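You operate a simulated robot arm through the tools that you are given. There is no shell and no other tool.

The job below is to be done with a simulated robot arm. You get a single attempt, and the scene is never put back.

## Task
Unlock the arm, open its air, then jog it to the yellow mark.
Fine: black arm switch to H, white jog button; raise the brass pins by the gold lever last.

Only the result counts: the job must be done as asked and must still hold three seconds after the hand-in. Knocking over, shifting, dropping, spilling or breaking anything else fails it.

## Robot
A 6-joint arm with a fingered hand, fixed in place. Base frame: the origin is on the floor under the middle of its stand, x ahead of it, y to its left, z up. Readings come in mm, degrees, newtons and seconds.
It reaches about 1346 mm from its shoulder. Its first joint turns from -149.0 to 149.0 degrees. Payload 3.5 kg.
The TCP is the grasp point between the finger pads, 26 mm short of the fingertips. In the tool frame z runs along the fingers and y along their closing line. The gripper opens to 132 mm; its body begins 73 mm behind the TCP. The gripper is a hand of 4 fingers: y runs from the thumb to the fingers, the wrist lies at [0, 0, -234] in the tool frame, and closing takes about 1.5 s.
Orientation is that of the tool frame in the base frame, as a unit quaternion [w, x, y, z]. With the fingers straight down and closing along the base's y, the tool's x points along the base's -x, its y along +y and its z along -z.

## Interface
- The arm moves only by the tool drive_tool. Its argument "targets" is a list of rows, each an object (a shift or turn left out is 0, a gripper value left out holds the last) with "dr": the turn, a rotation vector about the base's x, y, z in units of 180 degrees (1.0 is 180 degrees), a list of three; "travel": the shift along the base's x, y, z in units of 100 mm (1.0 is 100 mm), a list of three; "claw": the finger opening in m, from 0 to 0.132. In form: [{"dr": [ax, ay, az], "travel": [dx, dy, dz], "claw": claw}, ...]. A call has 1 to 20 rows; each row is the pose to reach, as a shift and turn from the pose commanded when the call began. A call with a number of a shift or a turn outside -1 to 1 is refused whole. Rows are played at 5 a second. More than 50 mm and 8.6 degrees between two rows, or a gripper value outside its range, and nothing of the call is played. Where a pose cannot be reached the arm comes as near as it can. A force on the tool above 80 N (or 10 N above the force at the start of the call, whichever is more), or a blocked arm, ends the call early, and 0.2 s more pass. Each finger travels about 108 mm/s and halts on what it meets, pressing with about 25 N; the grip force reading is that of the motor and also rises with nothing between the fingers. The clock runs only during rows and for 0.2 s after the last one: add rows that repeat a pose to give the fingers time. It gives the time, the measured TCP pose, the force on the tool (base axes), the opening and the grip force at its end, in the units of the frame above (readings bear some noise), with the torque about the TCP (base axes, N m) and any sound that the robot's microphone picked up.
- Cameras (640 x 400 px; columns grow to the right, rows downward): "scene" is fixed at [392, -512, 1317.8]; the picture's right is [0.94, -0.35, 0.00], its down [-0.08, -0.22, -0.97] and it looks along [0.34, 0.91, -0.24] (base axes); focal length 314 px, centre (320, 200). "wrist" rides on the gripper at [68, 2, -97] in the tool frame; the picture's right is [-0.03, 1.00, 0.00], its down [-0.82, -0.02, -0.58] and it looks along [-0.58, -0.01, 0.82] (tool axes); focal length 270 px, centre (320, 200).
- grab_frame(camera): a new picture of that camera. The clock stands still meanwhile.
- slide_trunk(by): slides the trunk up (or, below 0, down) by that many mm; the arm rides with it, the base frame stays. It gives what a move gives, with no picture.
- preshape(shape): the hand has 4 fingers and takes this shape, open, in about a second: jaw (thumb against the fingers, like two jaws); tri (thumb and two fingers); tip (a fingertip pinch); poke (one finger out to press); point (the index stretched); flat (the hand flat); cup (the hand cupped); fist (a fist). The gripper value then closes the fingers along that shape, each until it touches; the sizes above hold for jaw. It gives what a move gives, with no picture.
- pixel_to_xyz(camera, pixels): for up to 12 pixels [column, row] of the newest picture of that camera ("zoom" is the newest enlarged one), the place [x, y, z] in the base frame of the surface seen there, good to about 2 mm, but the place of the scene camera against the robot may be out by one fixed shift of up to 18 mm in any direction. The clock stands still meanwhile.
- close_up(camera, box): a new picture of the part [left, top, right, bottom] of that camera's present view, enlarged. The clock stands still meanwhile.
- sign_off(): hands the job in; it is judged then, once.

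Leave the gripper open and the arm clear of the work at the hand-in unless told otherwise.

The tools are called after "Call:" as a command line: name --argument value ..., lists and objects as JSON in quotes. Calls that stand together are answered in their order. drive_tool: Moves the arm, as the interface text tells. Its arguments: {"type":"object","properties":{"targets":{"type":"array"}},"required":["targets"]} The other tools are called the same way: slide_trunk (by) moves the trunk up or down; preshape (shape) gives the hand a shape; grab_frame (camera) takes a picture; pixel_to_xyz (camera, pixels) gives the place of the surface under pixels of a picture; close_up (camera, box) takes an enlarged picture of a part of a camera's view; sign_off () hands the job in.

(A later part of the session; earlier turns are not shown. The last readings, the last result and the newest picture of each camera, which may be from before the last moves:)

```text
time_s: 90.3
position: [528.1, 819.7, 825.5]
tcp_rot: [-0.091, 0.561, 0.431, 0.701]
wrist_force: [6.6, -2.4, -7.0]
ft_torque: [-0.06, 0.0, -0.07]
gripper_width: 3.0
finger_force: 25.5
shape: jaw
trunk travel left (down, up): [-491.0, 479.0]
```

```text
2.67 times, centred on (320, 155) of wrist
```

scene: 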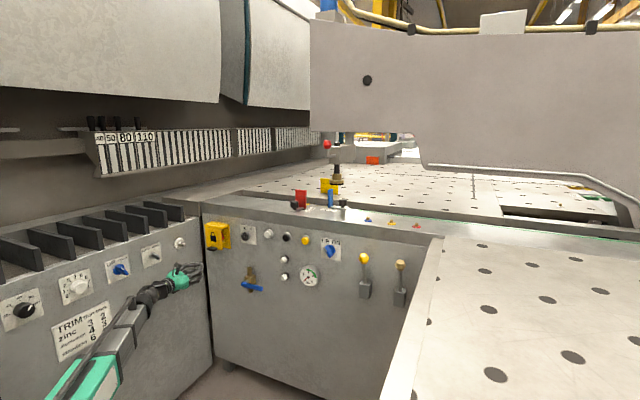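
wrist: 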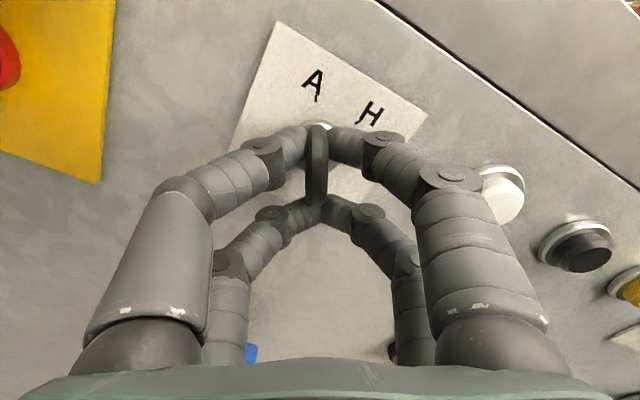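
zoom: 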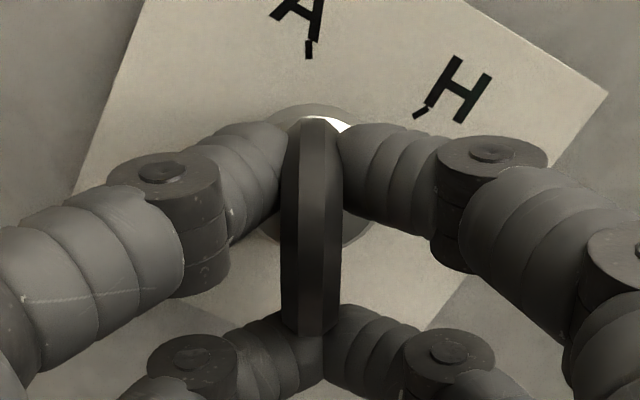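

The upper pair now pinches the key. Roll the hand +60° clockwise about the panel normal (8 rows).

Call:
drive_tool --targets '[{"dr": [0.0295, 0.0295, 0], "travel": [-0.005, 0.005, 0]}, {"dr": [0.0589, 0.0589, 0], "travel": [-0.01, 0.01, 0]}, {"dr": [0.0884, 0.0884, 0], "travel": [-0.015, 0.015, 0]}, {"dr": [0.1179, 0.1179, 0], "travel": [-0.02, 0.02, 0]}, {"dr": [0.1473, 0.1473, 0], "travel": [-0.025, 0.025, 0]}, {"dr": [0.1768, 0.1768, 0], "travel": [-0.03, 0.03, 0]}, {"dr": [0.2063, 0.2063, 0], "travel": [-0.035, 0.035, 0]}, {"dr": [0.2357, 0.2357, 0], "travel": [-0.04, 0.04, 0]}, {"dr": [0.2357, 0.2357, 0], "travel": [-0.04, 0.04, 0]}]'

Call:
close_up --camera "wrist" --box '[200, 60, 440, 230]'

Call:
close_up --camera "scene" --box '[220, 215, 284, 255]'

```text
time_s: 92.3
position: [523.5, 825.2, 824.1]
tcp_rot: [-0.431, 0.702, 0.094, 0.56]
wrist_force: [-4.3, -1.5, -19.8]
ft_torque: [-0.29, 0.03, -0.04]
gripper_width: 2.8
finger_force: 25.0
shape: jaw
trunk travel left (down, up): [-491.0, 479.0]
```

```text
2.35 times, centred on (320, 145) of wrist
```

zoom: 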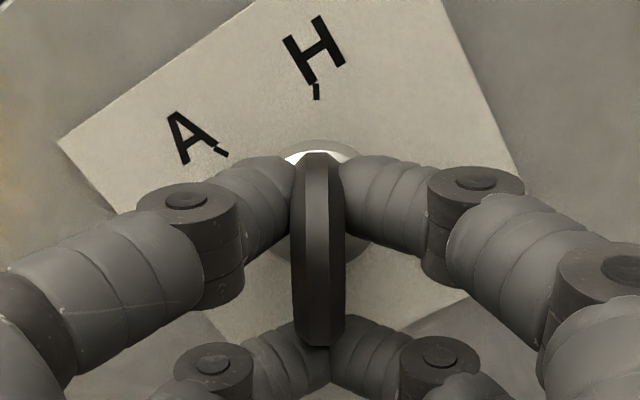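

```text
10.00 times, centred on (252, 235) of scene
```

zoom: 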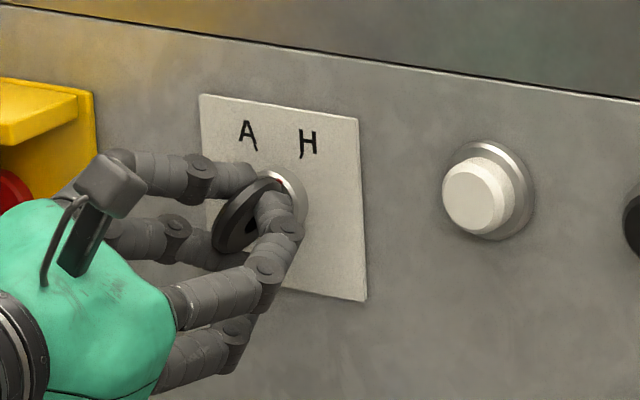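

The key turned; the H tick is straight above it. Open and retreat 90 mm.

Call:
drive_tool --targets '[{"claw": 0.03}, {"claw": 0.06}, {"claw": 0.06}, {"claw": 0.06}, {"claw": 0.06, "travel": [-0.2, -0.2, 0]}, {"claw": 0.06, "travel": [-0.4, -0.4, 0]}, {"claw": 0.06, "travel": [-0.6, -0.6, 0]}, {"claw": 0.06, "travel": [-0.6, -0.6, 0]}]'

Call:
grab_frame --camera "wrist"

Call:
grab_frame --camera "scene"

```text
time_s: 94.1
position: [464.2, 764.0, 827.5]
tcp_rot: [-0.43, 0.701, 0.093, 0.562]
wrist_force: [0.1, 0.1, 0.1]
ft_torque: [-0.01, -0.01, -0.02]
gripper_width: 59.4
finger_force: 0.0
shape: jaw
trunk travel left (down, up): [-491.0, 479.0]
```

```text
taken
```

wrist: 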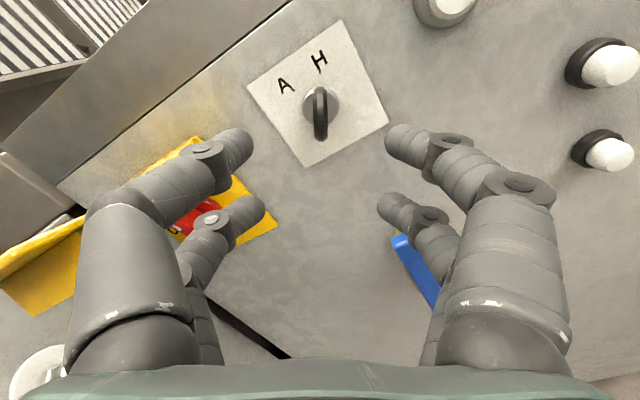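

```text
taken
```

scene: 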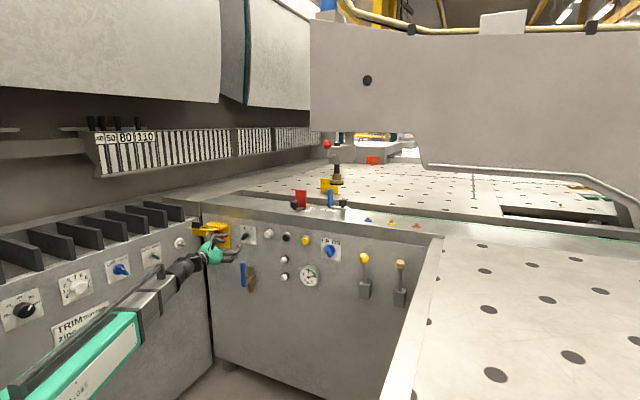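

The switch holds at H. Before jogging, I need a clear view of the arm and the yellow mark. Enlarge the scene around the arm (300–360, 130–215).

Call:
close_up --camera "scene" --box '[284, 150, 380, 215]'

Call:
close_up --camera "scene" --box '[296, 188, 328, 212]'

Call:
close_up --camera "scene" --box '[316, 172, 356, 200]'

```text
6.15 times, centred on (332, 182) of scene
```

zoom: 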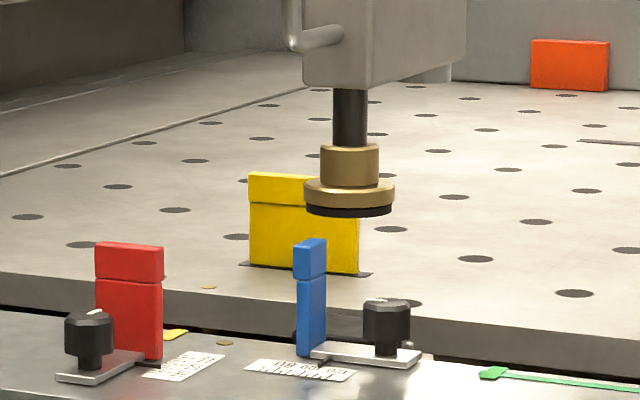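

```text
16.00 times, centred on (312, 200) of scene
```

zoom: 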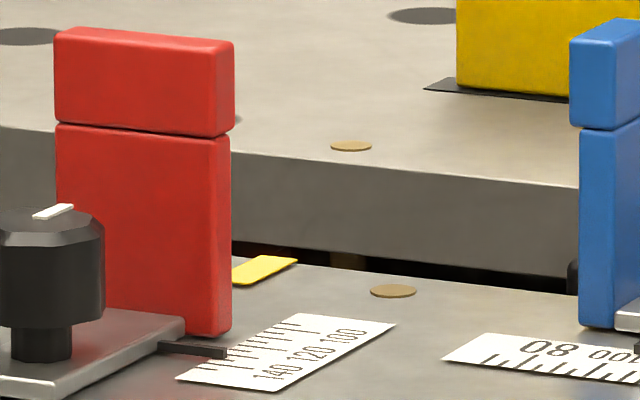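

```text
14.29 times, centred on (336, 186) of scene
```

zoom: 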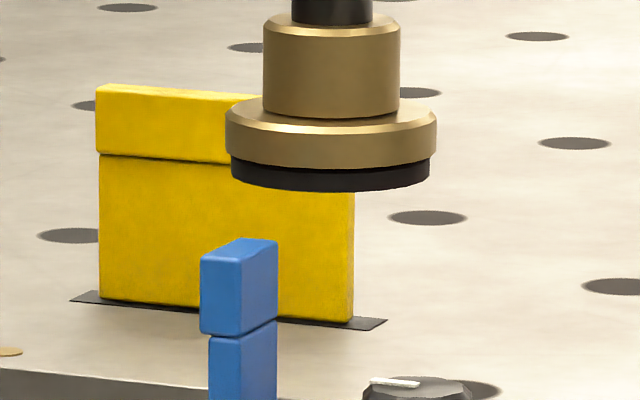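

The brown discs flush in sill and table look like retracted brass pins, and a flat yellow mark lies on the sill behind the red stop. Now go to the buttons: roll the hand back level and shift right for a close look at the white ones.

Call:
drive_tool --targets '[{"dr": [-0.0295, -0.0295, 0], "travel": [0.1, -0.15, 0]}, {"dr": [-0.0589, -0.0589, 0], "travel": [0.25, -0.35, 0]}, {"dr": [-0.0884, -0.0884, 0], "travel": [0.45, -0.6, 0]}, {"dr": [-0.1179, -0.1179, 0], "travel": [0.6, -0.85, 0]}, {"dr": [-0.1179, -0.1179, 0], "travel": [0.75, -1.0, 0]}, {"dr": [-0.1179, -0.1179, 0], "travel": [0.75, -1.0, 0]}]'

Call:
preshape --shape "point"

Call:
grab_frame --camera "wrist"

```text
time_s: 95.5
position: [539.4, 663.5, 826.1]
tcp_rot: [-0.27, 0.652, 0.271, 0.654]
wrist_force: [-0.4, -0.5, 0.1]
ft_torque: [-0.01, -0.01, -0.02]
gripper_width: 59.6
finger_force: 0.0
shape: jaw
trunk travel left (down, up): [-491.0, 479.0]
```

```text
time_s: 96.4
position: [538.8, 664.5, 826.9]
tcp_rot: [-0.271, 0.652, 0.272, 0.654]
wrist_force: [-0.1, 0.1, 0.0]
ft_torque: [-0.01, 0.01, -0.01]
gripper_width: 0.1
finger_force: 0.1
shape: point
trunk travel left (down, up): [-491.0, 479.0]
```

```text
taken
```

wrist: 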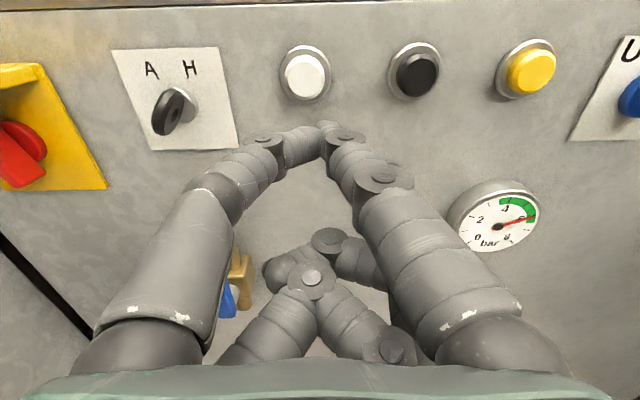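

The A/H key leans right-up to H. Let me enlarge the three large buttons, and the small white ones in the scene.

Call:
close_up --camera "wrist" --box '[110, 20, 590, 150]'

Call:
close_up --camera "scene" --box '[260, 225, 324, 290]'

Call:
pixel_to_xyz --camera "wrist" --pixels '[[304, 73], [304, 60], [304, 88], [292, 75], [316, 75], [325, 75], [418, 74], [532, 70], [325, 128], [322, 140], [345, 110]]'

```text
1.33 times, centred on (350, 85) of wrist
```

zoom: 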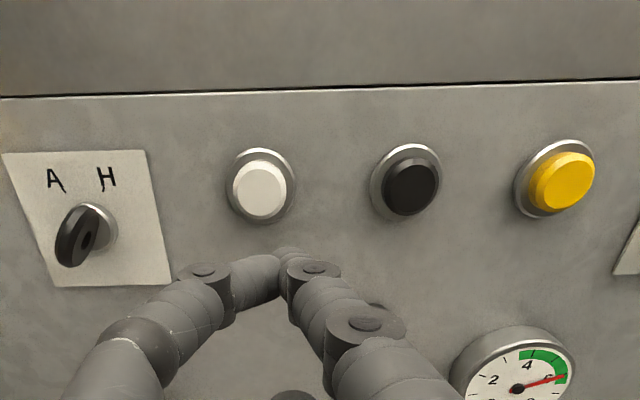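

```text
6.15 times, centred on (292, 258) of scene
```

zoom: 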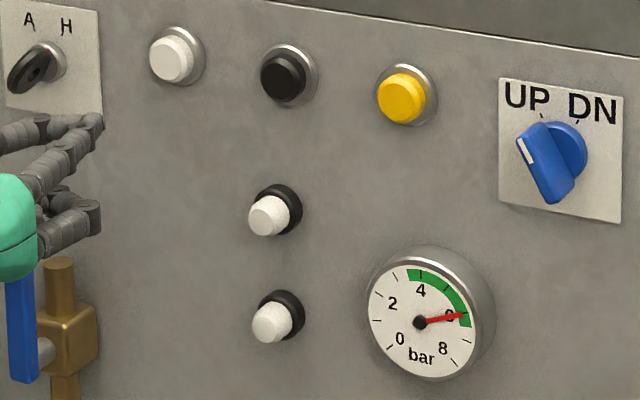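

```text
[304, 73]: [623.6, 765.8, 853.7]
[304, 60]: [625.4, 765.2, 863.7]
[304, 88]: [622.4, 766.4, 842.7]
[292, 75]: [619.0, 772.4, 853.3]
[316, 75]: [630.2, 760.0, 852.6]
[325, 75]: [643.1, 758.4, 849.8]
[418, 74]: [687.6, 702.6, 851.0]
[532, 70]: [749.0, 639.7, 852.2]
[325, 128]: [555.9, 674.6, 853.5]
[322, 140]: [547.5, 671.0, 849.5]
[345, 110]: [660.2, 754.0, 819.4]
```

White button centre at u≈−100.5, z≈853, front d≈982. I'll raise 12 mm and bring the fingertip to ~10 mm in front of it.

Call:
slide_trunk --by 12

Call:
drive_tool --targets '[{"travel": [0.178, 0.265, 0]}, {"travel": [0.355, 0.53, 0]}, {"travel": [0.533, 0.796, 0]}, {"travel": [0.533, 0.796, 0]}]'

Call:
grab_frame --camera "wrist"

Call:
close_up --camera "scene" --box '[230, 205, 310, 255]'

```text
time_s: 97.0
position: [540.6, 664.6, 838.6]
tcp_rot: [-0.271, 0.652, 0.271, 0.654]
wrist_force: [0.3, -0.2, 0.8]
ft_torque: [-0.01, 0.01, -0.01]
gripper_width: 0.1
finger_force: 0.1
shape: point
trunk travel left (down, up): [-503.0, 467.0]
```

```text
time_s: 98.0
position: [592.4, 744.8, 839.3]
tcp_rot: [-0.27, 0.653, 0.271, 0.654]
wrist_force: [-0.2, -0.4, -0.5]
ft_torque: [0.0, 0.01, -0.02]
gripper_width: 0.1
finger_force: 0.0
shape: point
trunk travel left (down, up): [-503.0, 467.0]
```

```text
taken
```

wrist: 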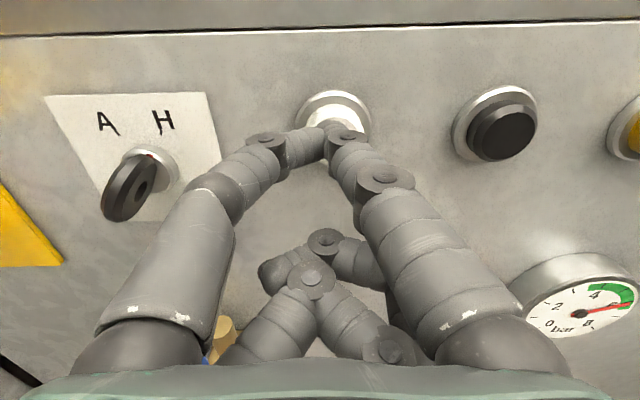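

```text
8.00 times, centred on (270, 230) of scene
```

zoom: 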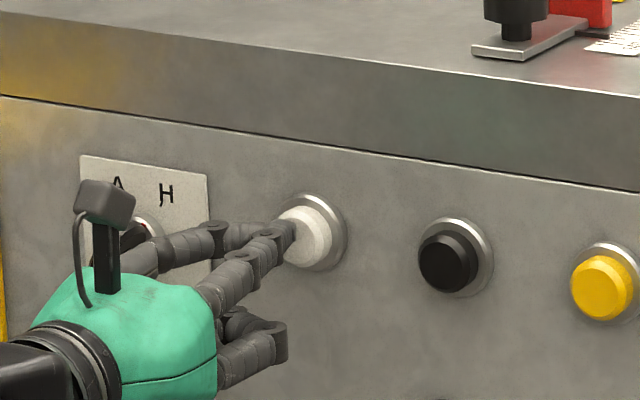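

Fingertip is ~10 mm in front of the white button. Short test press: in 15 mm and back out, then check the arm.

Call:
drive_tool --targets '[{"travel": [0.07, 0.07, 0]}, {"travel": [0.105, 0.105, 0]}, {"travel": [0.05, 0.05, 0]}, {"travel": [0, 0, 0]}]'

Call:
grab_frame --camera "scene"

Call:
close_up --camera "scene" --box '[284, 130, 412, 210]'

```text
time_s: 99.0
position: [594.4, 743.5, 837.8]
tcp_rot: [-0.27, 0.652, 0.271, 0.655]
wrist_force: [0.6, 0.2, 0.0]
ft_torque: [-0.01, -0.01, 0.0]
gripper_width: 0.0
finger_force: 0.1
shape: point
trunk travel left (down, up): [-503.0, 467.0]
heard: click
```

```text
taken
```

scene: 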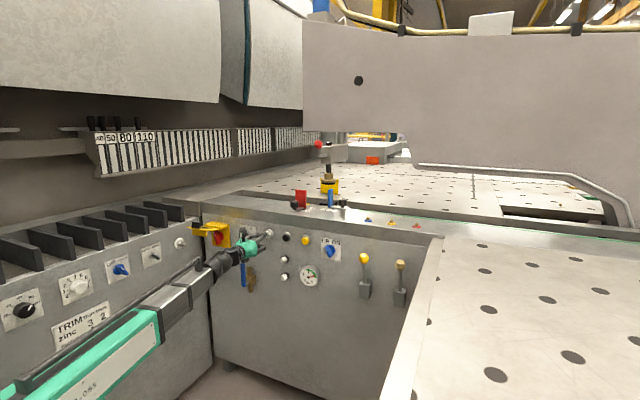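

```text
5.00 times, centred on (348, 170) of scene
```

zoom: 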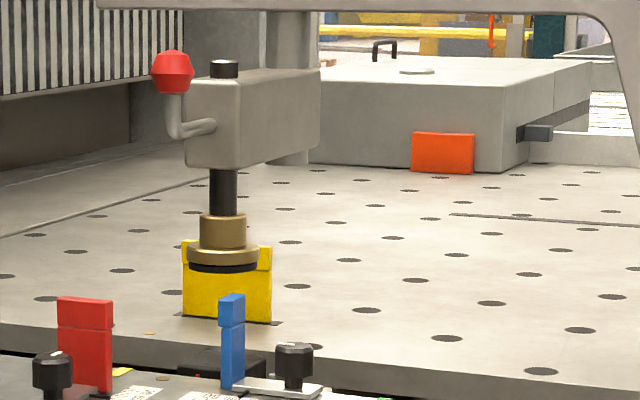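

The white button works ("click") and the whole overhead arm moved left by ~9 px. I see a dark carriage/pointer in the slot behind the blue stop. Enlarge the slot and marks.

Call:
close_up --camera "scene" --box '[300, 190, 372, 220]'

Call:
close_up --camera "scene" --box '[304, 192, 344, 217]'

```text
8.89 times, centred on (336, 205) of scene
```

zoom: 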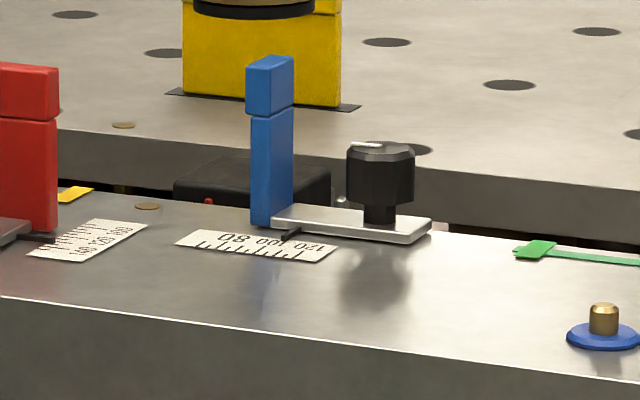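

```text
16.00 times, centred on (324, 204) of scene
```

zoom: 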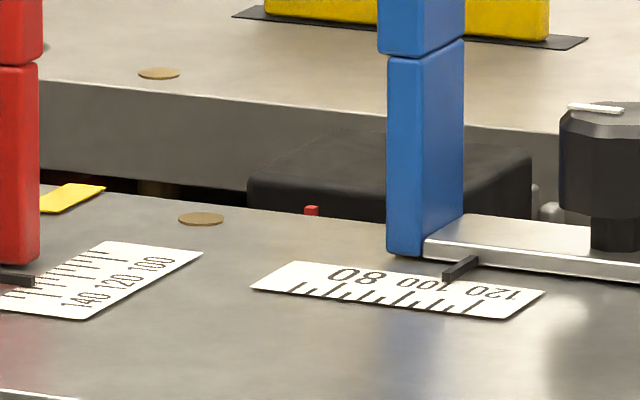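

A black lower head with a small red pointer rides in the slot; the pointer must reach the yellow mark. Measure both (same scene camera, so the offset cancels).

Call:
pixel_to_xyz --camera "zoom" --pixels '[[311, 210], [306, 210], [316, 209], [60, 200], [90, 190], [48, 207], [104, 187], [260, 200], [255, 180], [380, 190], [200, 219], [159, 73]]'

```text
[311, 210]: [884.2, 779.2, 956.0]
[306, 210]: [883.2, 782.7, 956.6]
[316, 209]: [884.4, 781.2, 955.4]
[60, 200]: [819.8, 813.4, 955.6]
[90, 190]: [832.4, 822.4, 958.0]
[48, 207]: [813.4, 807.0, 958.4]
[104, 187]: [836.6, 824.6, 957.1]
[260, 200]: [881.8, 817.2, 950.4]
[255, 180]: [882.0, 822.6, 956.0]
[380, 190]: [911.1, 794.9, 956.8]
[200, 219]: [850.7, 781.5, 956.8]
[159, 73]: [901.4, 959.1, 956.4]
```

Measure the yellow mark's corners more precisely with a closer enlargement.

Call:
close_up --camera "scene" --box '[302, 198, 328, 210]'

Call:
pixel_to_xyz --camera "zoom" --pixels '[[320, 200], [140, 200], [170, 190], [200, 180], [150, 185], [130, 195], [180, 200], [140, 210], [210, 175], [530, 205]]'

```text
16.00 times, centred on (315, 204) of scene
```

zoom: 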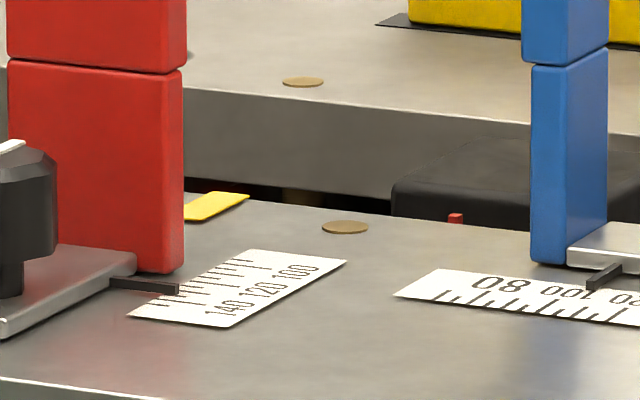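

```text
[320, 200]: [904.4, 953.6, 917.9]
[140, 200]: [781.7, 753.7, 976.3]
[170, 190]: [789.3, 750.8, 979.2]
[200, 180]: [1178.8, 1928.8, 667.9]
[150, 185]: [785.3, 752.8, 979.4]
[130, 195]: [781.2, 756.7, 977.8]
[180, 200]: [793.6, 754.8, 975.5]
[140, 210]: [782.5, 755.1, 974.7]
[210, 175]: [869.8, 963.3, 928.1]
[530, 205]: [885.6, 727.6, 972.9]
```

Call:
pixel_to_xyz --camera "zoom" --pixels '[[245, 195], [216, 194], [211, 216], [188, 216], [228, 205], [205, 205], [235, 194], [455, 218], [345, 228]]'

```text
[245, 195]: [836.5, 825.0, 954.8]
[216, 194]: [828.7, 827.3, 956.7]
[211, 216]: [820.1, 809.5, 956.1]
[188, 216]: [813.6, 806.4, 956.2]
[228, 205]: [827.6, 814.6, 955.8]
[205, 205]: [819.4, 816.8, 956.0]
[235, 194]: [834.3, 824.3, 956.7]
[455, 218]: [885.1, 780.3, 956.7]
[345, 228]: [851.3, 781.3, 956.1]
```

Yellow mark centre at u≈4.7 (scene frame), the pointer at u≈74, so ~69 mm to go. I'll measure how far the arm moved in the test press via the red ball and foot.

Call:
grab_frame --camera "scene"

Call:
pixel_to_xyz --camera "scene" --pixels '[[318, 144], [319, 146], [330, 182], [331, 184], [343, 139], [318, 141]]'

Call:
close_up --camera "wrist" --box '[240, 80, 400, 180]'

```text
taken
```

scene: 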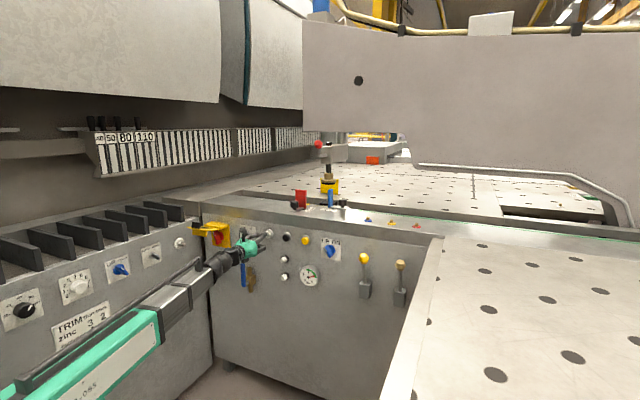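

```text
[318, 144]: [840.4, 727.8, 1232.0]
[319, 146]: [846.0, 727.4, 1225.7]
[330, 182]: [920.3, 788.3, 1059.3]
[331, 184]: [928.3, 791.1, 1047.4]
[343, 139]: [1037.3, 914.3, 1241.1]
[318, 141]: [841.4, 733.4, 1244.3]
```

```text
4.00 times, centred on (320, 130) of wrist
```

zoom: 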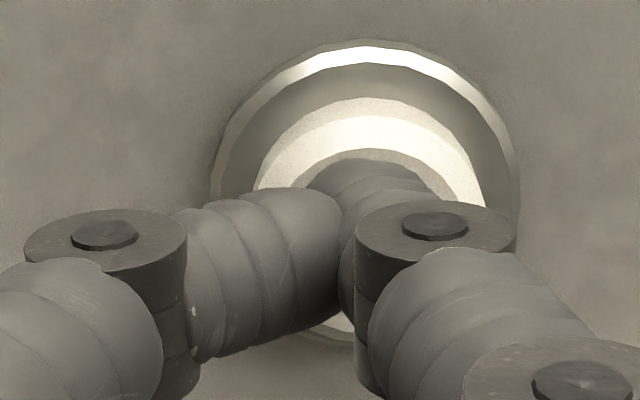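

The arm moved 39.4 mm left in that ~0.4 s press. 69 mm remain; repeat the identical press once more.

Call:
drive_tool --targets '[{"travel": [0.07, 0.07, 0]}, {"travel": [0.105, 0.105, 0]}, {"travel": [0.05, 0.05, 0]}, {"travel": [0, 0, 0]}]'

Call:
grab_frame --camera "scene"

Call:
close_up --camera "scene" --box '[302, 198, 328, 210]'

```text
time_s: 100.0
position: [592.7, 742.6, 839.4]
tcp_rot: [-0.27, 0.652, 0.271, 0.655]
wrist_force: [-0.4, 0.4, 0.3]
ft_torque: [-0.04, 0.03, 0.0]
gripper_width: 0.0
finger_force: 0.1
shape: point
trunk travel left (down, up): [-503.0, 467.0]
heard: click
```

```text
taken
```

scene: 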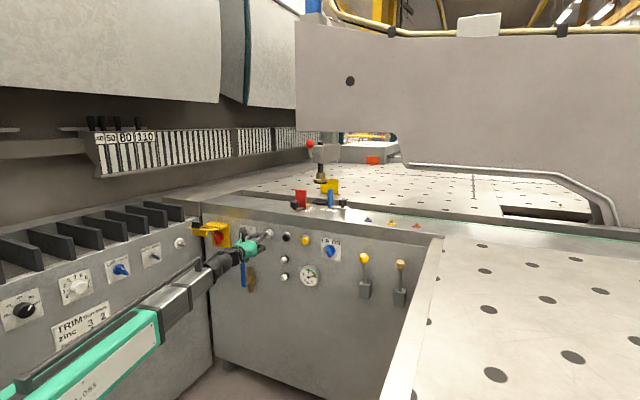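

```text
16.00 times, centred on (315, 204) of scene
```

zoom: 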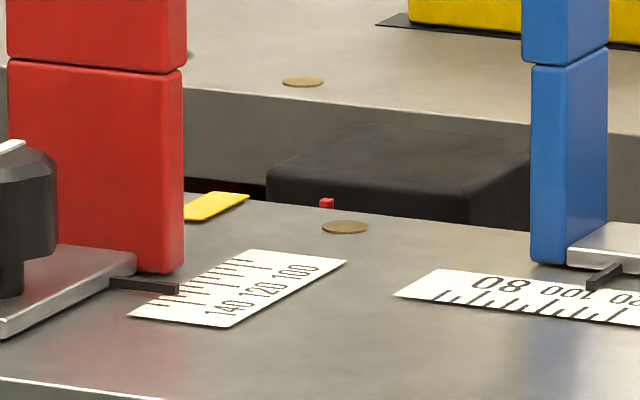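

Call:
pixel_to_xyz --camera "zoom" --pixels '[[327, 203], [323, 203], [331, 202], [245, 195], [216, 194], [230, 194], [275, 195]]'

Call:
pixel_to_xyz --camera "scene" --pixels '[[309, 144], [320, 182]]'

```text
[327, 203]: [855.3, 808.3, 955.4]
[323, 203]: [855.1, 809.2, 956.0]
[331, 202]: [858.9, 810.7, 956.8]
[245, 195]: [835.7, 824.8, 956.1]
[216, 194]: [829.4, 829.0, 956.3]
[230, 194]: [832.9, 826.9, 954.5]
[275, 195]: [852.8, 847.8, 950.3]
```

```text
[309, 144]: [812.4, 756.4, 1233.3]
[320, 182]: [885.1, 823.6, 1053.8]
```

Pointer now at u≈33, mark centre ≈4.2: 29 mm remain. I'll use a quicker press (in and out within 0.4 s), expected ~16 mm.

Call:
drive_tool --targets '[{"travel": [0.105, 0.105, 0]}, {"travel": [0, 0, 0]}, {"travel": [0, 0, 0]}]'

Call:
close_up --camera "scene" --box '[302, 198, 328, 210]'

```text
time_s: 100.8
position: [593.4, 744.4, 838.9]
tcp_rot: [-0.27, 0.652, 0.272, 0.655]
wrist_force: [0.3, -0.7, -0.3]
ft_torque: [0.0, -0.03, 0.05]
gripper_width: 0.1
finger_force: 0.3
shape: point
trunk travel left (down, up): [-503.0, 467.0]
heard: click
```

```text
16.00 times, centred on (315, 204) of scene
```

zoom: 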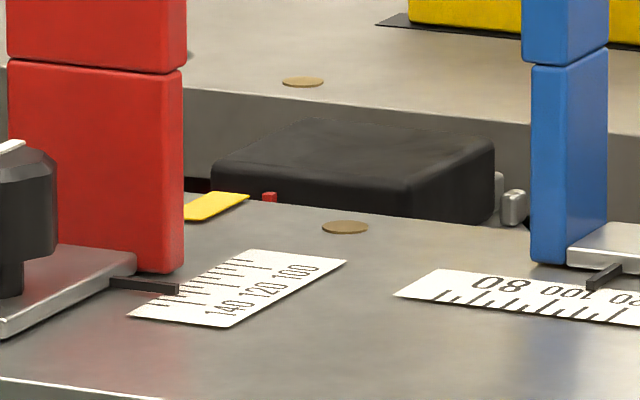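

Call:
pixel_to_xyz --camera "zoom" --pixels '[[270, 197], [267, 197], [273, 196], [245, 195], [216, 194], [231, 193]]'

```text
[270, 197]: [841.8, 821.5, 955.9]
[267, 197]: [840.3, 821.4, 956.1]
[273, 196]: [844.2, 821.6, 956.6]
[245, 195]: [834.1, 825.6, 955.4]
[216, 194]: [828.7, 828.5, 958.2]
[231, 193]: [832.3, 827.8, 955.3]
```

Pointer at u≈14, about 11–12 mm still to go. A slightly shallower quick press (11.8 mm) should give ≤12 mm.

Call:
drive_tool --targets '[{"travel": [0.0834, 0.0834, 0]}, {"travel": [0, 0, 0]}, {"travel": [0, 0, 0]}]'

Call:
close_up --camera "scene" --box '[302, 198, 328, 210]'

```text
time_s: 101.6
position: [592.9, 745.7, 838.5]
tcp_rot: [-0.27, 0.652, 0.271, 0.655]
wrist_force: [0.4, -0.4, 0.9]
ft_torque: [-0.01, 0.0, -0.01]
gripper_width: 0.2
finger_force: 0.1
shape: point
trunk travel left (down, up): [-503.0, 467.0]
heard: click
```

```text
16.00 times, centred on (315, 204) of scene
```

zoom: 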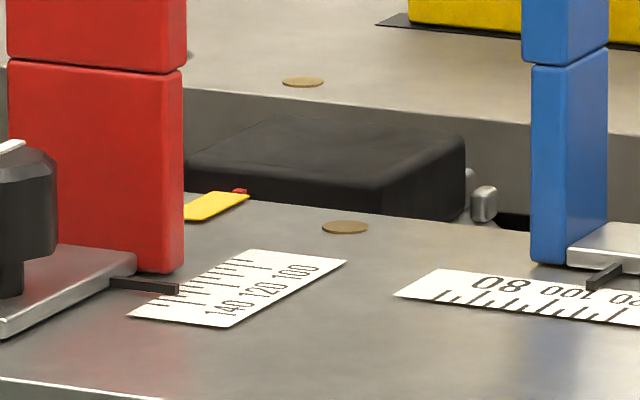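

Call:
pixel_to_xyz --camera "zoom" --pixels '[[240, 190], [236, 190], [245, 190], [245, 196], [216, 194], [231, 195], [205, 208], [222, 208]]'

Call:
pixel_to_xyz --camera "zoom" --pixels '[[240, 190], [245, 190], [245, 196], [216, 194], [231, 195], [200, 215], [212, 212], [195, 205]]'

```text
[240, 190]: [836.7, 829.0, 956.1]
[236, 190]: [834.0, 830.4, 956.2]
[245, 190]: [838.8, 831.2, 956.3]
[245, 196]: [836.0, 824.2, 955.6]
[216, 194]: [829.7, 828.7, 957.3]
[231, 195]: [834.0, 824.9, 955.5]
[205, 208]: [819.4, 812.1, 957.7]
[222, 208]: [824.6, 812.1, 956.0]
```

```text
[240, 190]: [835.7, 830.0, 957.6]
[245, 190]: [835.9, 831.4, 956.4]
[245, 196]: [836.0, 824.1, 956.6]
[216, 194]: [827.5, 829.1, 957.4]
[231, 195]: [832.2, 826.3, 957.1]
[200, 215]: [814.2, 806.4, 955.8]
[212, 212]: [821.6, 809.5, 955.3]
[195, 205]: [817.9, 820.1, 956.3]
```

By 3D measurement the pointer is at u≈4.6 and the mark's centre at ≈4. I want a second opinion from the wrist camera: retreat from the button and go up to look down at the mark.

Call:
drive_tool --targets '[{"travel": [-0.25, -0.25, 0]}, {"travel": [-0.4, -0.45, 0]}, {"travel": [-0.2, -0.7, 0]}, {"travel": [0.0, -0.95, 0]}, {"travel": [0.1, -1.0, 0]}, {"travel": [0.1, -1.0, 0]}]'

Call:
slide_trunk --by 420

Call:
grab_frame --camera "wrist"

```text
time_s: 103.0
position: [601.8, 646.1, 837.2]
tcp_rot: [-0.271, 0.652, 0.273, 0.653]
wrist_force: [0.1, -1.1, 0.2]
ft_torque: [-0.05, -0.01, -0.01]
gripper_width: 0.2
finger_force: 0.1
shape: point
trunk travel left (down, up): [-503.0, 467.0]
```

```text
refused: 420 is not a number from -400 to 400
```

```text
taken
```

wrist: 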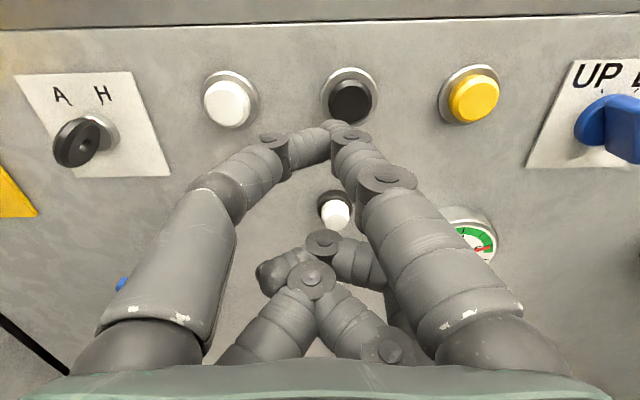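

The slide is limited to 400 mm; slide up 400 and then shift right/forward.

Call:
slide_trunk --by 400

Call:
drive_tool --targets '[{"travel": [0.33, -0.1, 0]}, {"travel": [0.66, -0.15, 0]}, {"travel": [0.95, -0.1, 0]}, {"travel": [0.95, -0.1, 0]}]'

Call:
grab_frame --camera "wrist"

```text
time_s: 106.9
position: [602.1, 645.7, 1238.1]
tcp_rot: [-0.27, 0.653, 0.271, 0.654]
wrist_force: [0.0, 0.2, 0.0]
ft_torque: [0.01, 0.01, 0.02]
gripper_width: 0.0
finger_force: 0.2
shape: point
trunk travel left (down, up): [-903.0, 67.0]
```

```text
time_s: 107.9
position: [697.2, 634.1, 1237.1]
tcp_rot: [-0.27, 0.653, 0.271, 0.654]
wrist_force: [0.2, 0.3, -0.2]
ft_torque: [0.06, -0.02, 0.02]
gripper_width: 0.0
finger_force: 0.2
shape: point
trunk travel left (down, up): [-903.0, 67.0]
```

```text
taken
```

wrist: 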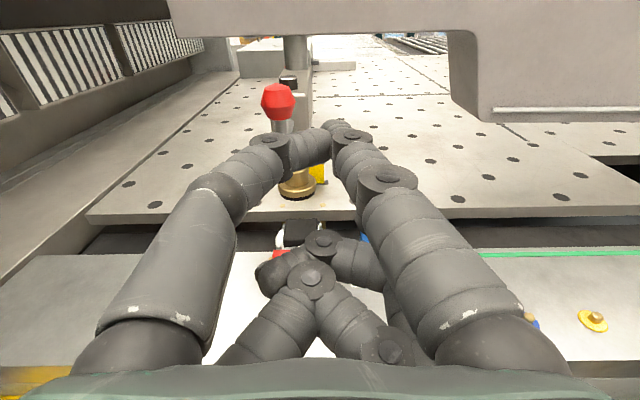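

The fingers hide the mark (near (285,250)). Open the jaw shape to clear the view.

Call:
preshape --shape "jaw"

Call:
grab_frame --camera "wrist"

Call:
close_up --camera "wrist" --box '[220, 200, 380, 300]'

```text
time_s: 108.8
position: [697.0, 633.1, 1239.6]
tcp_rot: [-0.269, 0.653, 0.271, 0.654]
wrist_force: [0.5, -0.4, 0.3]
ft_torque: [0.0, 0.0, 0.0]
gripper_width: 131.9
finger_force: 0.0
shape: jaw
trunk travel left (down, up): [-903.0, 67.0]
```

```text
taken
```

wrist: 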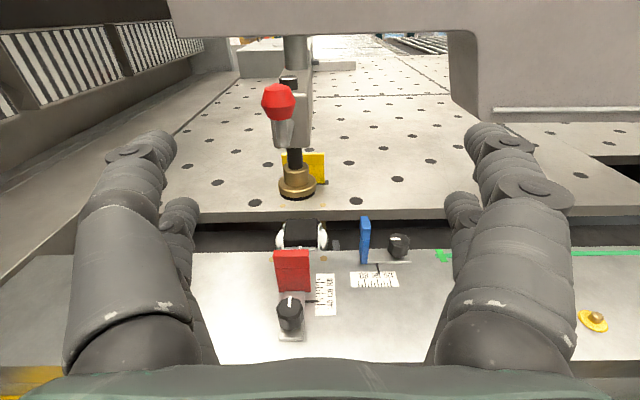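

```text
4.00 times, centred on (300, 250) of wrist
```

zoom: 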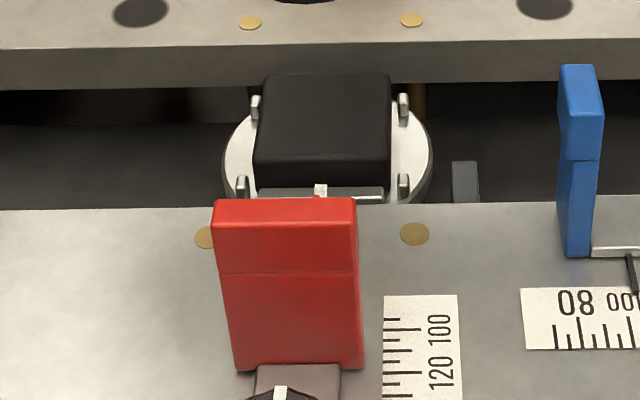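

I see the black head on a round disc, four flush brass discs around it. Measure head sides, its pointer at (320,188) and the four brass discs.

Call:
pixel_to_xyz --camera "zoom" --pixels '[[320, 190], [260, 150], [388, 150], [241, 185], [403, 185], [205, 238], [414, 233], [249, 22], [411, 19], [290, 192], [370, 196], [325, 120]]'

Call:
close_up --camera "wrist" --box '[270, 230, 340, 265]'

```text
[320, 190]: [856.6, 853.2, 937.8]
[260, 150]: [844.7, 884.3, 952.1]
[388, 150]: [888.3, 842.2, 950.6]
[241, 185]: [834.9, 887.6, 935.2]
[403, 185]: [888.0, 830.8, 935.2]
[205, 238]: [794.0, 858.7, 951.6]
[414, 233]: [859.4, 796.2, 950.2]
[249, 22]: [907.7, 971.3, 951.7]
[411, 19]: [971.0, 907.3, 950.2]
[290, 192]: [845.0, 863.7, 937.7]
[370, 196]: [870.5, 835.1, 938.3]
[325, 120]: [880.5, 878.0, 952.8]
```

```text
9.14 times, centred on (305, 248) of wrist
```

zoom: 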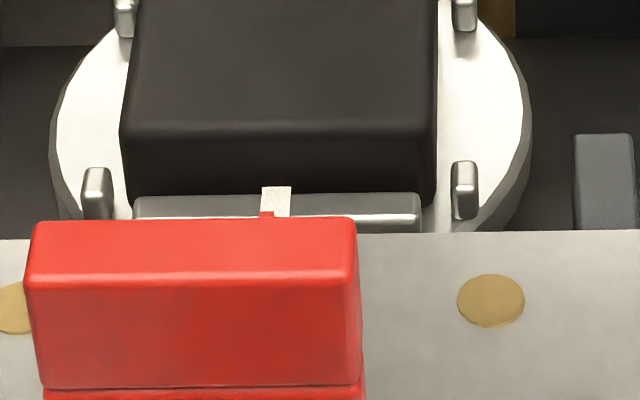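

Head centre is at u≈+2 while the four pins (and the yellow mark) centre on u≈0 — pointer is on the mark within ~2 mm, well inside its ~10 mm width. I'll leave it. Next the gold lever: retreat at this height and move right to look at both levers.

Call:
drive_tool --targets '[{"travel": [-0.2, -0.4, 0]}, {"travel": [-0.2, -0.8, 0]}, {"travel": [-0.05, -1.0, 0]}, {"travel": [-0.05, -1.0, 0]}]'

Call:
drive_tool --targets '[{"travel": [0.32, -0.35, 0]}, {"travel": [0.64, -0.7, 0]}, {"travel": [0.9, -1.0, 0]}, {"travel": [0.9, -1.0, 0]}]'

Call:
drive_tool --targets '[{"travel": [0.32, -0.35, 0]}, {"travel": [0.64, -0.7, 0]}, {"travel": [0.9, -1.0, 0]}, {"travel": [0.9, -1.0, 0]}]'

Call:
grab_frame --camera "scene"

Call:
grab_frame --camera "wrist"

```text
time_s: 109.8
position: [690.7, 537.3, 1239.6]
tcp_rot: [-0.27, 0.653, 0.271, 0.654]
wrist_force: [0.5, -0.4, 0.9]
ft_torque: [0.03, -0.02, 0.03]
gripper_width: 131.9
finger_force: 0.0
shape: jaw
trunk travel left (down, up): [-903.0, 67.0]
```

```text
time_s: 110.8
position: [780.6, 432.7, 1236.7]
tcp_rot: [-0.27, 0.653, 0.271, 0.653]
wrist_force: [-0.5, -0.3, -0.4]
ft_torque: [0.02, 0.01, 0.01]
gripper_width: 131.9
finger_force: 0.1
shape: jaw
trunk travel left (down, up): [-903.0, 67.0]
```

```text
time_s: 111.8
position: [867.4, 333.6, 1237.8]
tcp_rot: [-0.271, 0.652, 0.271, 0.654]
wrist_force: [0.2, 0.5, 1.0]
ft_torque: [-0.02, -0.03, 0.02]
gripper_width: 132.0
finger_force: 0.0
shape: jaw
trunk travel left (down, up): [-903.0, 67.0]
```

```text
taken
```

scene: 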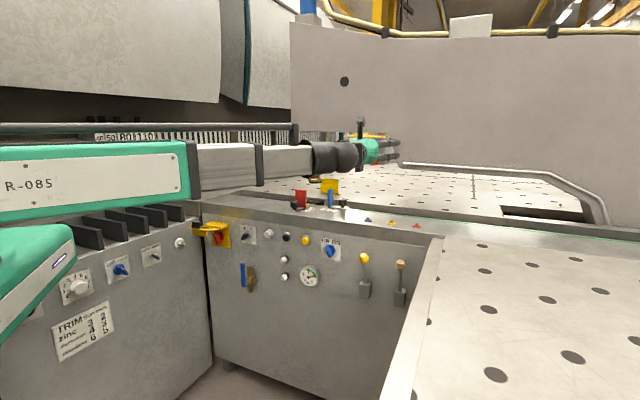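

```text
taken
```

wrist: 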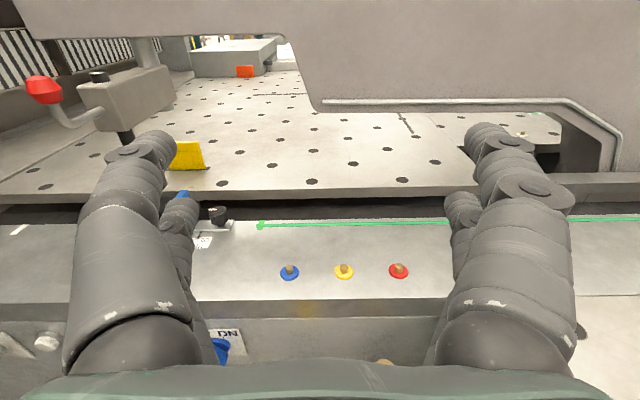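

The forearm telescopes straight from the base, so there's no elbow to worry about. Back off 45 mm and lower 340 mm to view the two levers.

Call:
drive_tool --targets '[{"travel": [-0.3, -0.3, 0]}, {"travel": [-0.3, -0.3, 0]}]'

Call:
slide_trunk --by -340

Call:
grab_frame --camera "wrist"

Call:
grab_frame --camera "scene"

```text
time_s: 112.4
position: [837.2, 304.0, 1237.7]
tcp_rot: [-0.27, 0.653, 0.271, 0.653]
wrist_force: [-0.5, 0.0, 0.6]
ft_torque: [0.02, -0.02, -0.01]
gripper_width: 132.1
finger_force: 0.0
shape: jaw
trunk travel left (down, up): [-903.0, 67.0]
```

```text
time_s: 115.7
position: [837.4, 305.1, 897.5]
tcp_rot: [-0.27, 0.653, 0.271, 0.653]
wrist_force: [-0.4, 0.0, 0.2]
ft_torque: [0.02, -0.01, 0.02]
gripper_width: 131.9
finger_force: 0.0
shape: jaw
trunk travel left (down, up): [-563.0, 407.0]
```

```text
taken
```

wrist: 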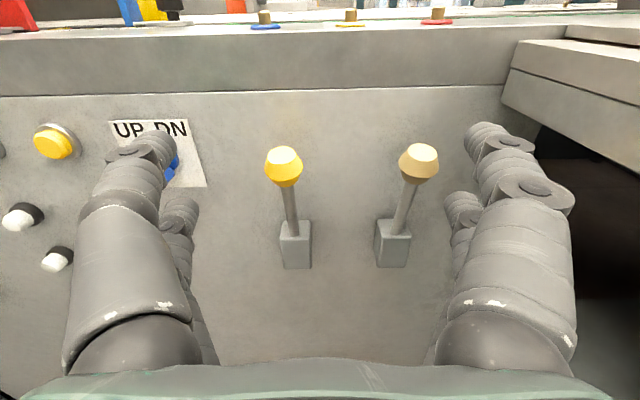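

```text
taken
```

scene: 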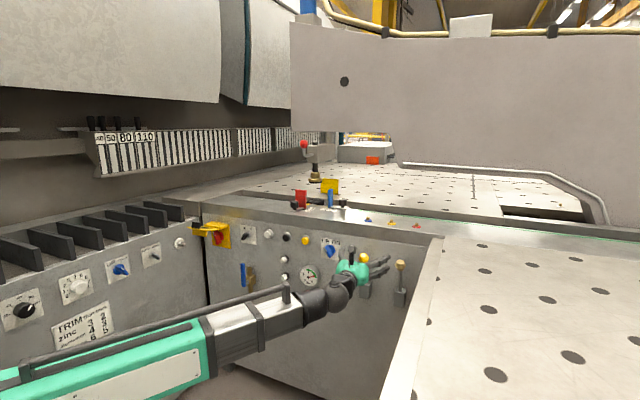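

Enlarge both lever knobs, the yellow button and the brass pin for colour comparison.

Call:
close_up --camera "wrist" --box '[240, 130, 460, 270]'

Call:
close_up --camera "wrist" --box '[20, 100, 100, 170]'

Call:
close_up --camera "wrist" --box '[230, 0, 470, 60]'

```text
2.86 times, centred on (350, 200) of wrist
```

zoom: 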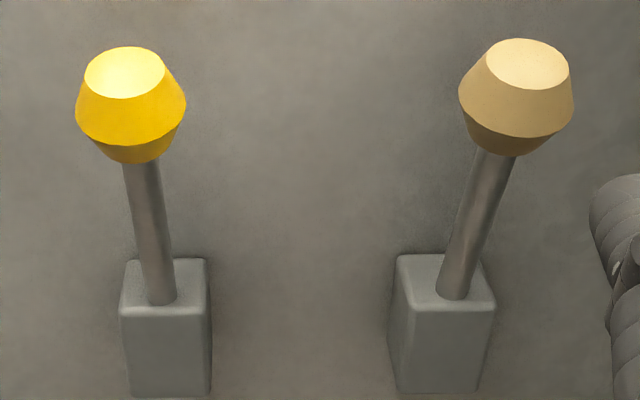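

```text
5.71 times, centred on (60, 135) of wrist
```

zoom: 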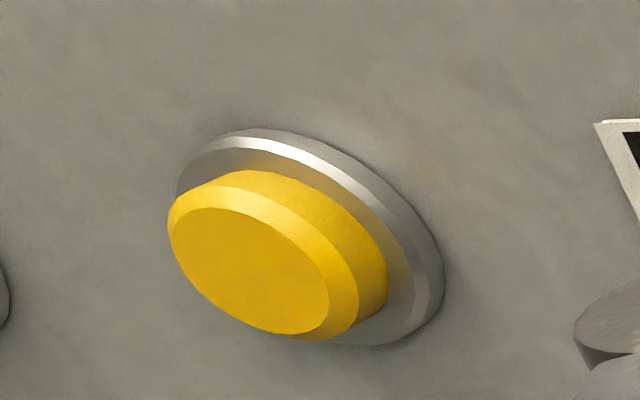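

```text
2.67 times, centred on (350, 30) of wrist
```

zoom: 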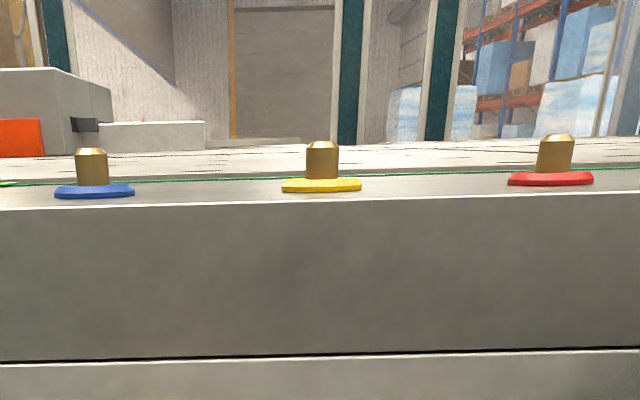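

The left knob matches the yellow button (yellow); the right knob is the gold-toned one. I'll measure the right lever's geometry.

Call:
close_up --camera "wrist" --box '[240, 130, 460, 270]'

Call:
pixel_to_xyz --camera "zoom" --pixels '[[528, 62], [515, 100], [500, 140], [480, 210], [460, 280], [440, 270], [440, 350], [480, 340], [400, 300], [250, 250], [555, 100], [470, 100]]'

Call:
pixel_to_xyz --camera "zoom" --pixels '[[125, 70], [130, 115], [150, 200], [162, 280], [165, 350], [140, 150]]'

```text
2.86 times, centred on (350, 200) of wrist
```

zoom: 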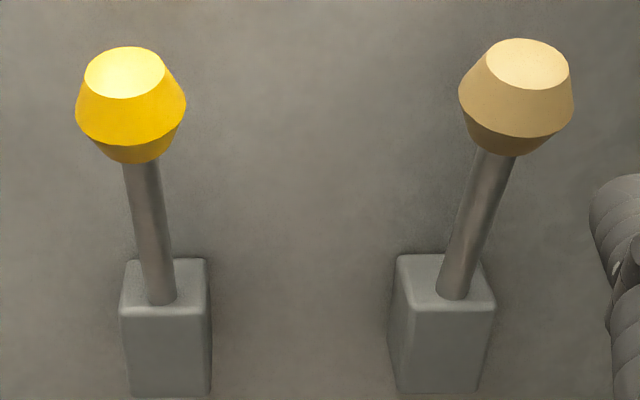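

```text
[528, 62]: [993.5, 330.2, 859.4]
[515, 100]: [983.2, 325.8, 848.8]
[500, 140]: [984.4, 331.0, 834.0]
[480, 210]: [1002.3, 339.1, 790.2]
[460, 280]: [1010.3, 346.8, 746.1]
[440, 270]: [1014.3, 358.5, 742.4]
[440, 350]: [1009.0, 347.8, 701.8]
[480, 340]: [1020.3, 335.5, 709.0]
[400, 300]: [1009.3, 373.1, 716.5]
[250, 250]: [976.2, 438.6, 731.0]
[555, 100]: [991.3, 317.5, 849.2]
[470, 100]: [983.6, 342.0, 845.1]
```

```text
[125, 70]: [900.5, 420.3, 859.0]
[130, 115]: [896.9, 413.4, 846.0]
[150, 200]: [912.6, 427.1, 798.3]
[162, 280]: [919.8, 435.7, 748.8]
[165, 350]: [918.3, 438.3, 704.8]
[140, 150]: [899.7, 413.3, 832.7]
```

Gold lever: knob centre ≈ (u 466, d 943, z 847), rod leans 12° outward from its box (pivot ≈ d 972, z 720). It should be pulled outward/down. I'll grip its knob from both sides with the lower finger pair (TCP z≈871) and pull along the arc. First move in front of it.

Call:
slide_trunk --by -26

Call:
drive_tool --targets '[{"travel": [0.33, -0.09, 0], "claw": 0.09}, {"travel": [0.66, -0.18, 0]}, {"travel": [0.99, -0.266, 0]}, {"travel": [0.99, -0.266, 0]}]'

Call:
grab_frame --camera "wrist"

Call:
grab_frame --camera "scene"

```text
time_s: 116.4
position: [837.2, 303.6, 872.5]
tcp_rot: [-0.27, 0.653, 0.271, 0.654]
wrist_force: [-0.4, 0.4, -0.1]
ft_torque: [-0.02, -0.01, 0.02]
gripper_width: 131.9
finger_force: 0.1
shape: jaw
trunk travel left (down, up): [-537.0, 433.0]
```

```text
time_s: 117.4
position: [936.6, 275.1, 872.4]
tcp_rot: [-0.27, 0.653, 0.272, 0.653]
wrist_force: [0.3, -0.3, 0.7]
ft_torque: [-0.01, 0.02, 0.0]
gripper_width: 90.4
finger_force: 0.1
shape: jaw
trunk travel left (down, up): [-537.0, 433.0]
```

```text
taken
```

wrist: 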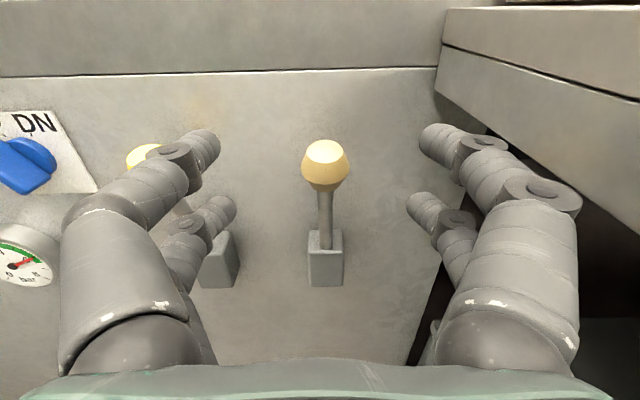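

```text
taken
```

scene: 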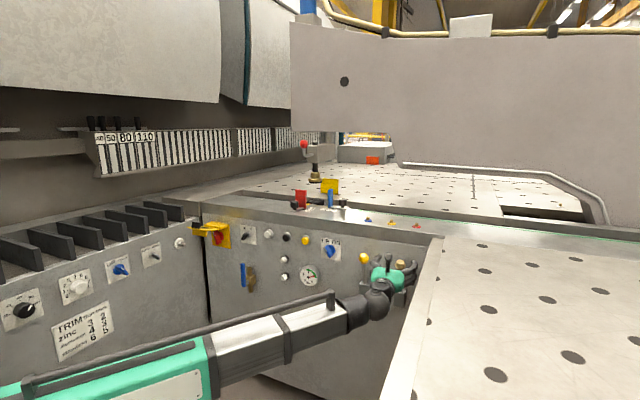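

Check the clearance to the right table side and knob position.

Call:
pixel_to_xyz --camera "wrist" --pixels '[[460, 70], [560, 110], [630, 200], [450, 30], [325, 150], [325, 175], [326, 220], [440, 135], [425, 205], [520, 185]]'

```text
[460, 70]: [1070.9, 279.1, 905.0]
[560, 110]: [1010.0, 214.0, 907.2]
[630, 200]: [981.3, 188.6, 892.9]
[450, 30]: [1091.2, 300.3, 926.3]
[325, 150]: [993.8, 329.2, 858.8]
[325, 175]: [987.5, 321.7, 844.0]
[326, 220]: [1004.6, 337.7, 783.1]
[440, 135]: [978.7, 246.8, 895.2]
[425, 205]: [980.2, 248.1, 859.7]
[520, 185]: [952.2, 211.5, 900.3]
```

Table side at u≈561, my right fingers at ≈524 — OK. Knob centre u≈469.5. Advance 86 mm so the fingers flank the knob.

Call:
drive_tool --targets '[{"travel": [0.2, 0.19, 0]}, {"travel": [0.41, 0.39, 0]}, {"travel": [0.62, 0.594, 0]}, {"travel": [0.62, 0.594, 0]}]'

Call:
grab_frame --camera "wrist"

```text
time_s: 118.4
position: [997.4, 334.9, 871.2]
tcp_rot: [-0.27, 0.654, 0.272, 0.653]
wrist_force: [0.3, 0.0, 0.6]
ft_torque: [0.02, -0.01, 0.04]
gripper_width: 90.3
finger_force: 0.1
shape: jaw
trunk travel left (down, up): [-537.0, 433.0]
```

```text
taken
```

wrist: 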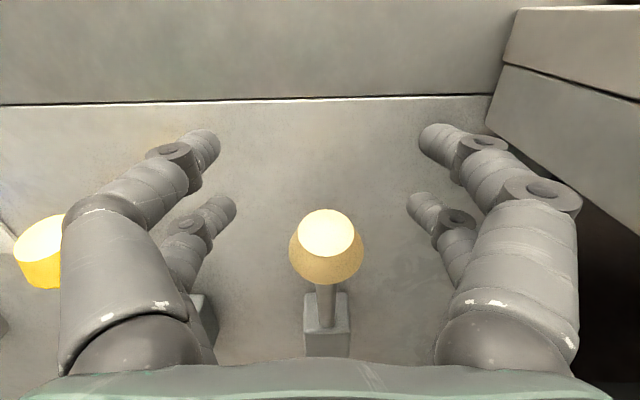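

The knob is centred at TCP depth at the lower finger layer. Close the jaw on it.

Call:
drive_tool --targets '[{"claw": 0.05}, {"claw": 0.02}, {"claw": 0.0}, {"claw": 0.0}, {"claw": 0.0}, {"claw": 0.0}, {"claw": 0.0}]'

Call:
grab_frame --camera "wrist"

```text
time_s: 120.0
position: [996.8, 334.7, 872.0]
tcp_rot: [-0.27, 0.654, 0.272, 0.653]
wrist_force: [2.2, 2.7, 2.6]
ft_torque: [0.06, -0.07, 0.02]
gripper_width: 0.4
finger_force: 25.1
shape: jaw
trunk travel left (down, up): [-537.0, 433.0]
```

```text
taken
```

wrist: 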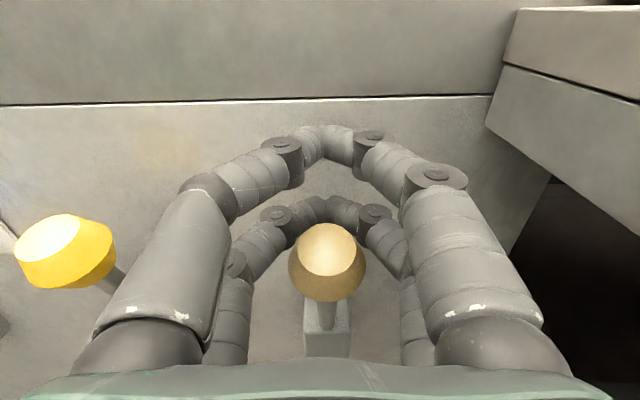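

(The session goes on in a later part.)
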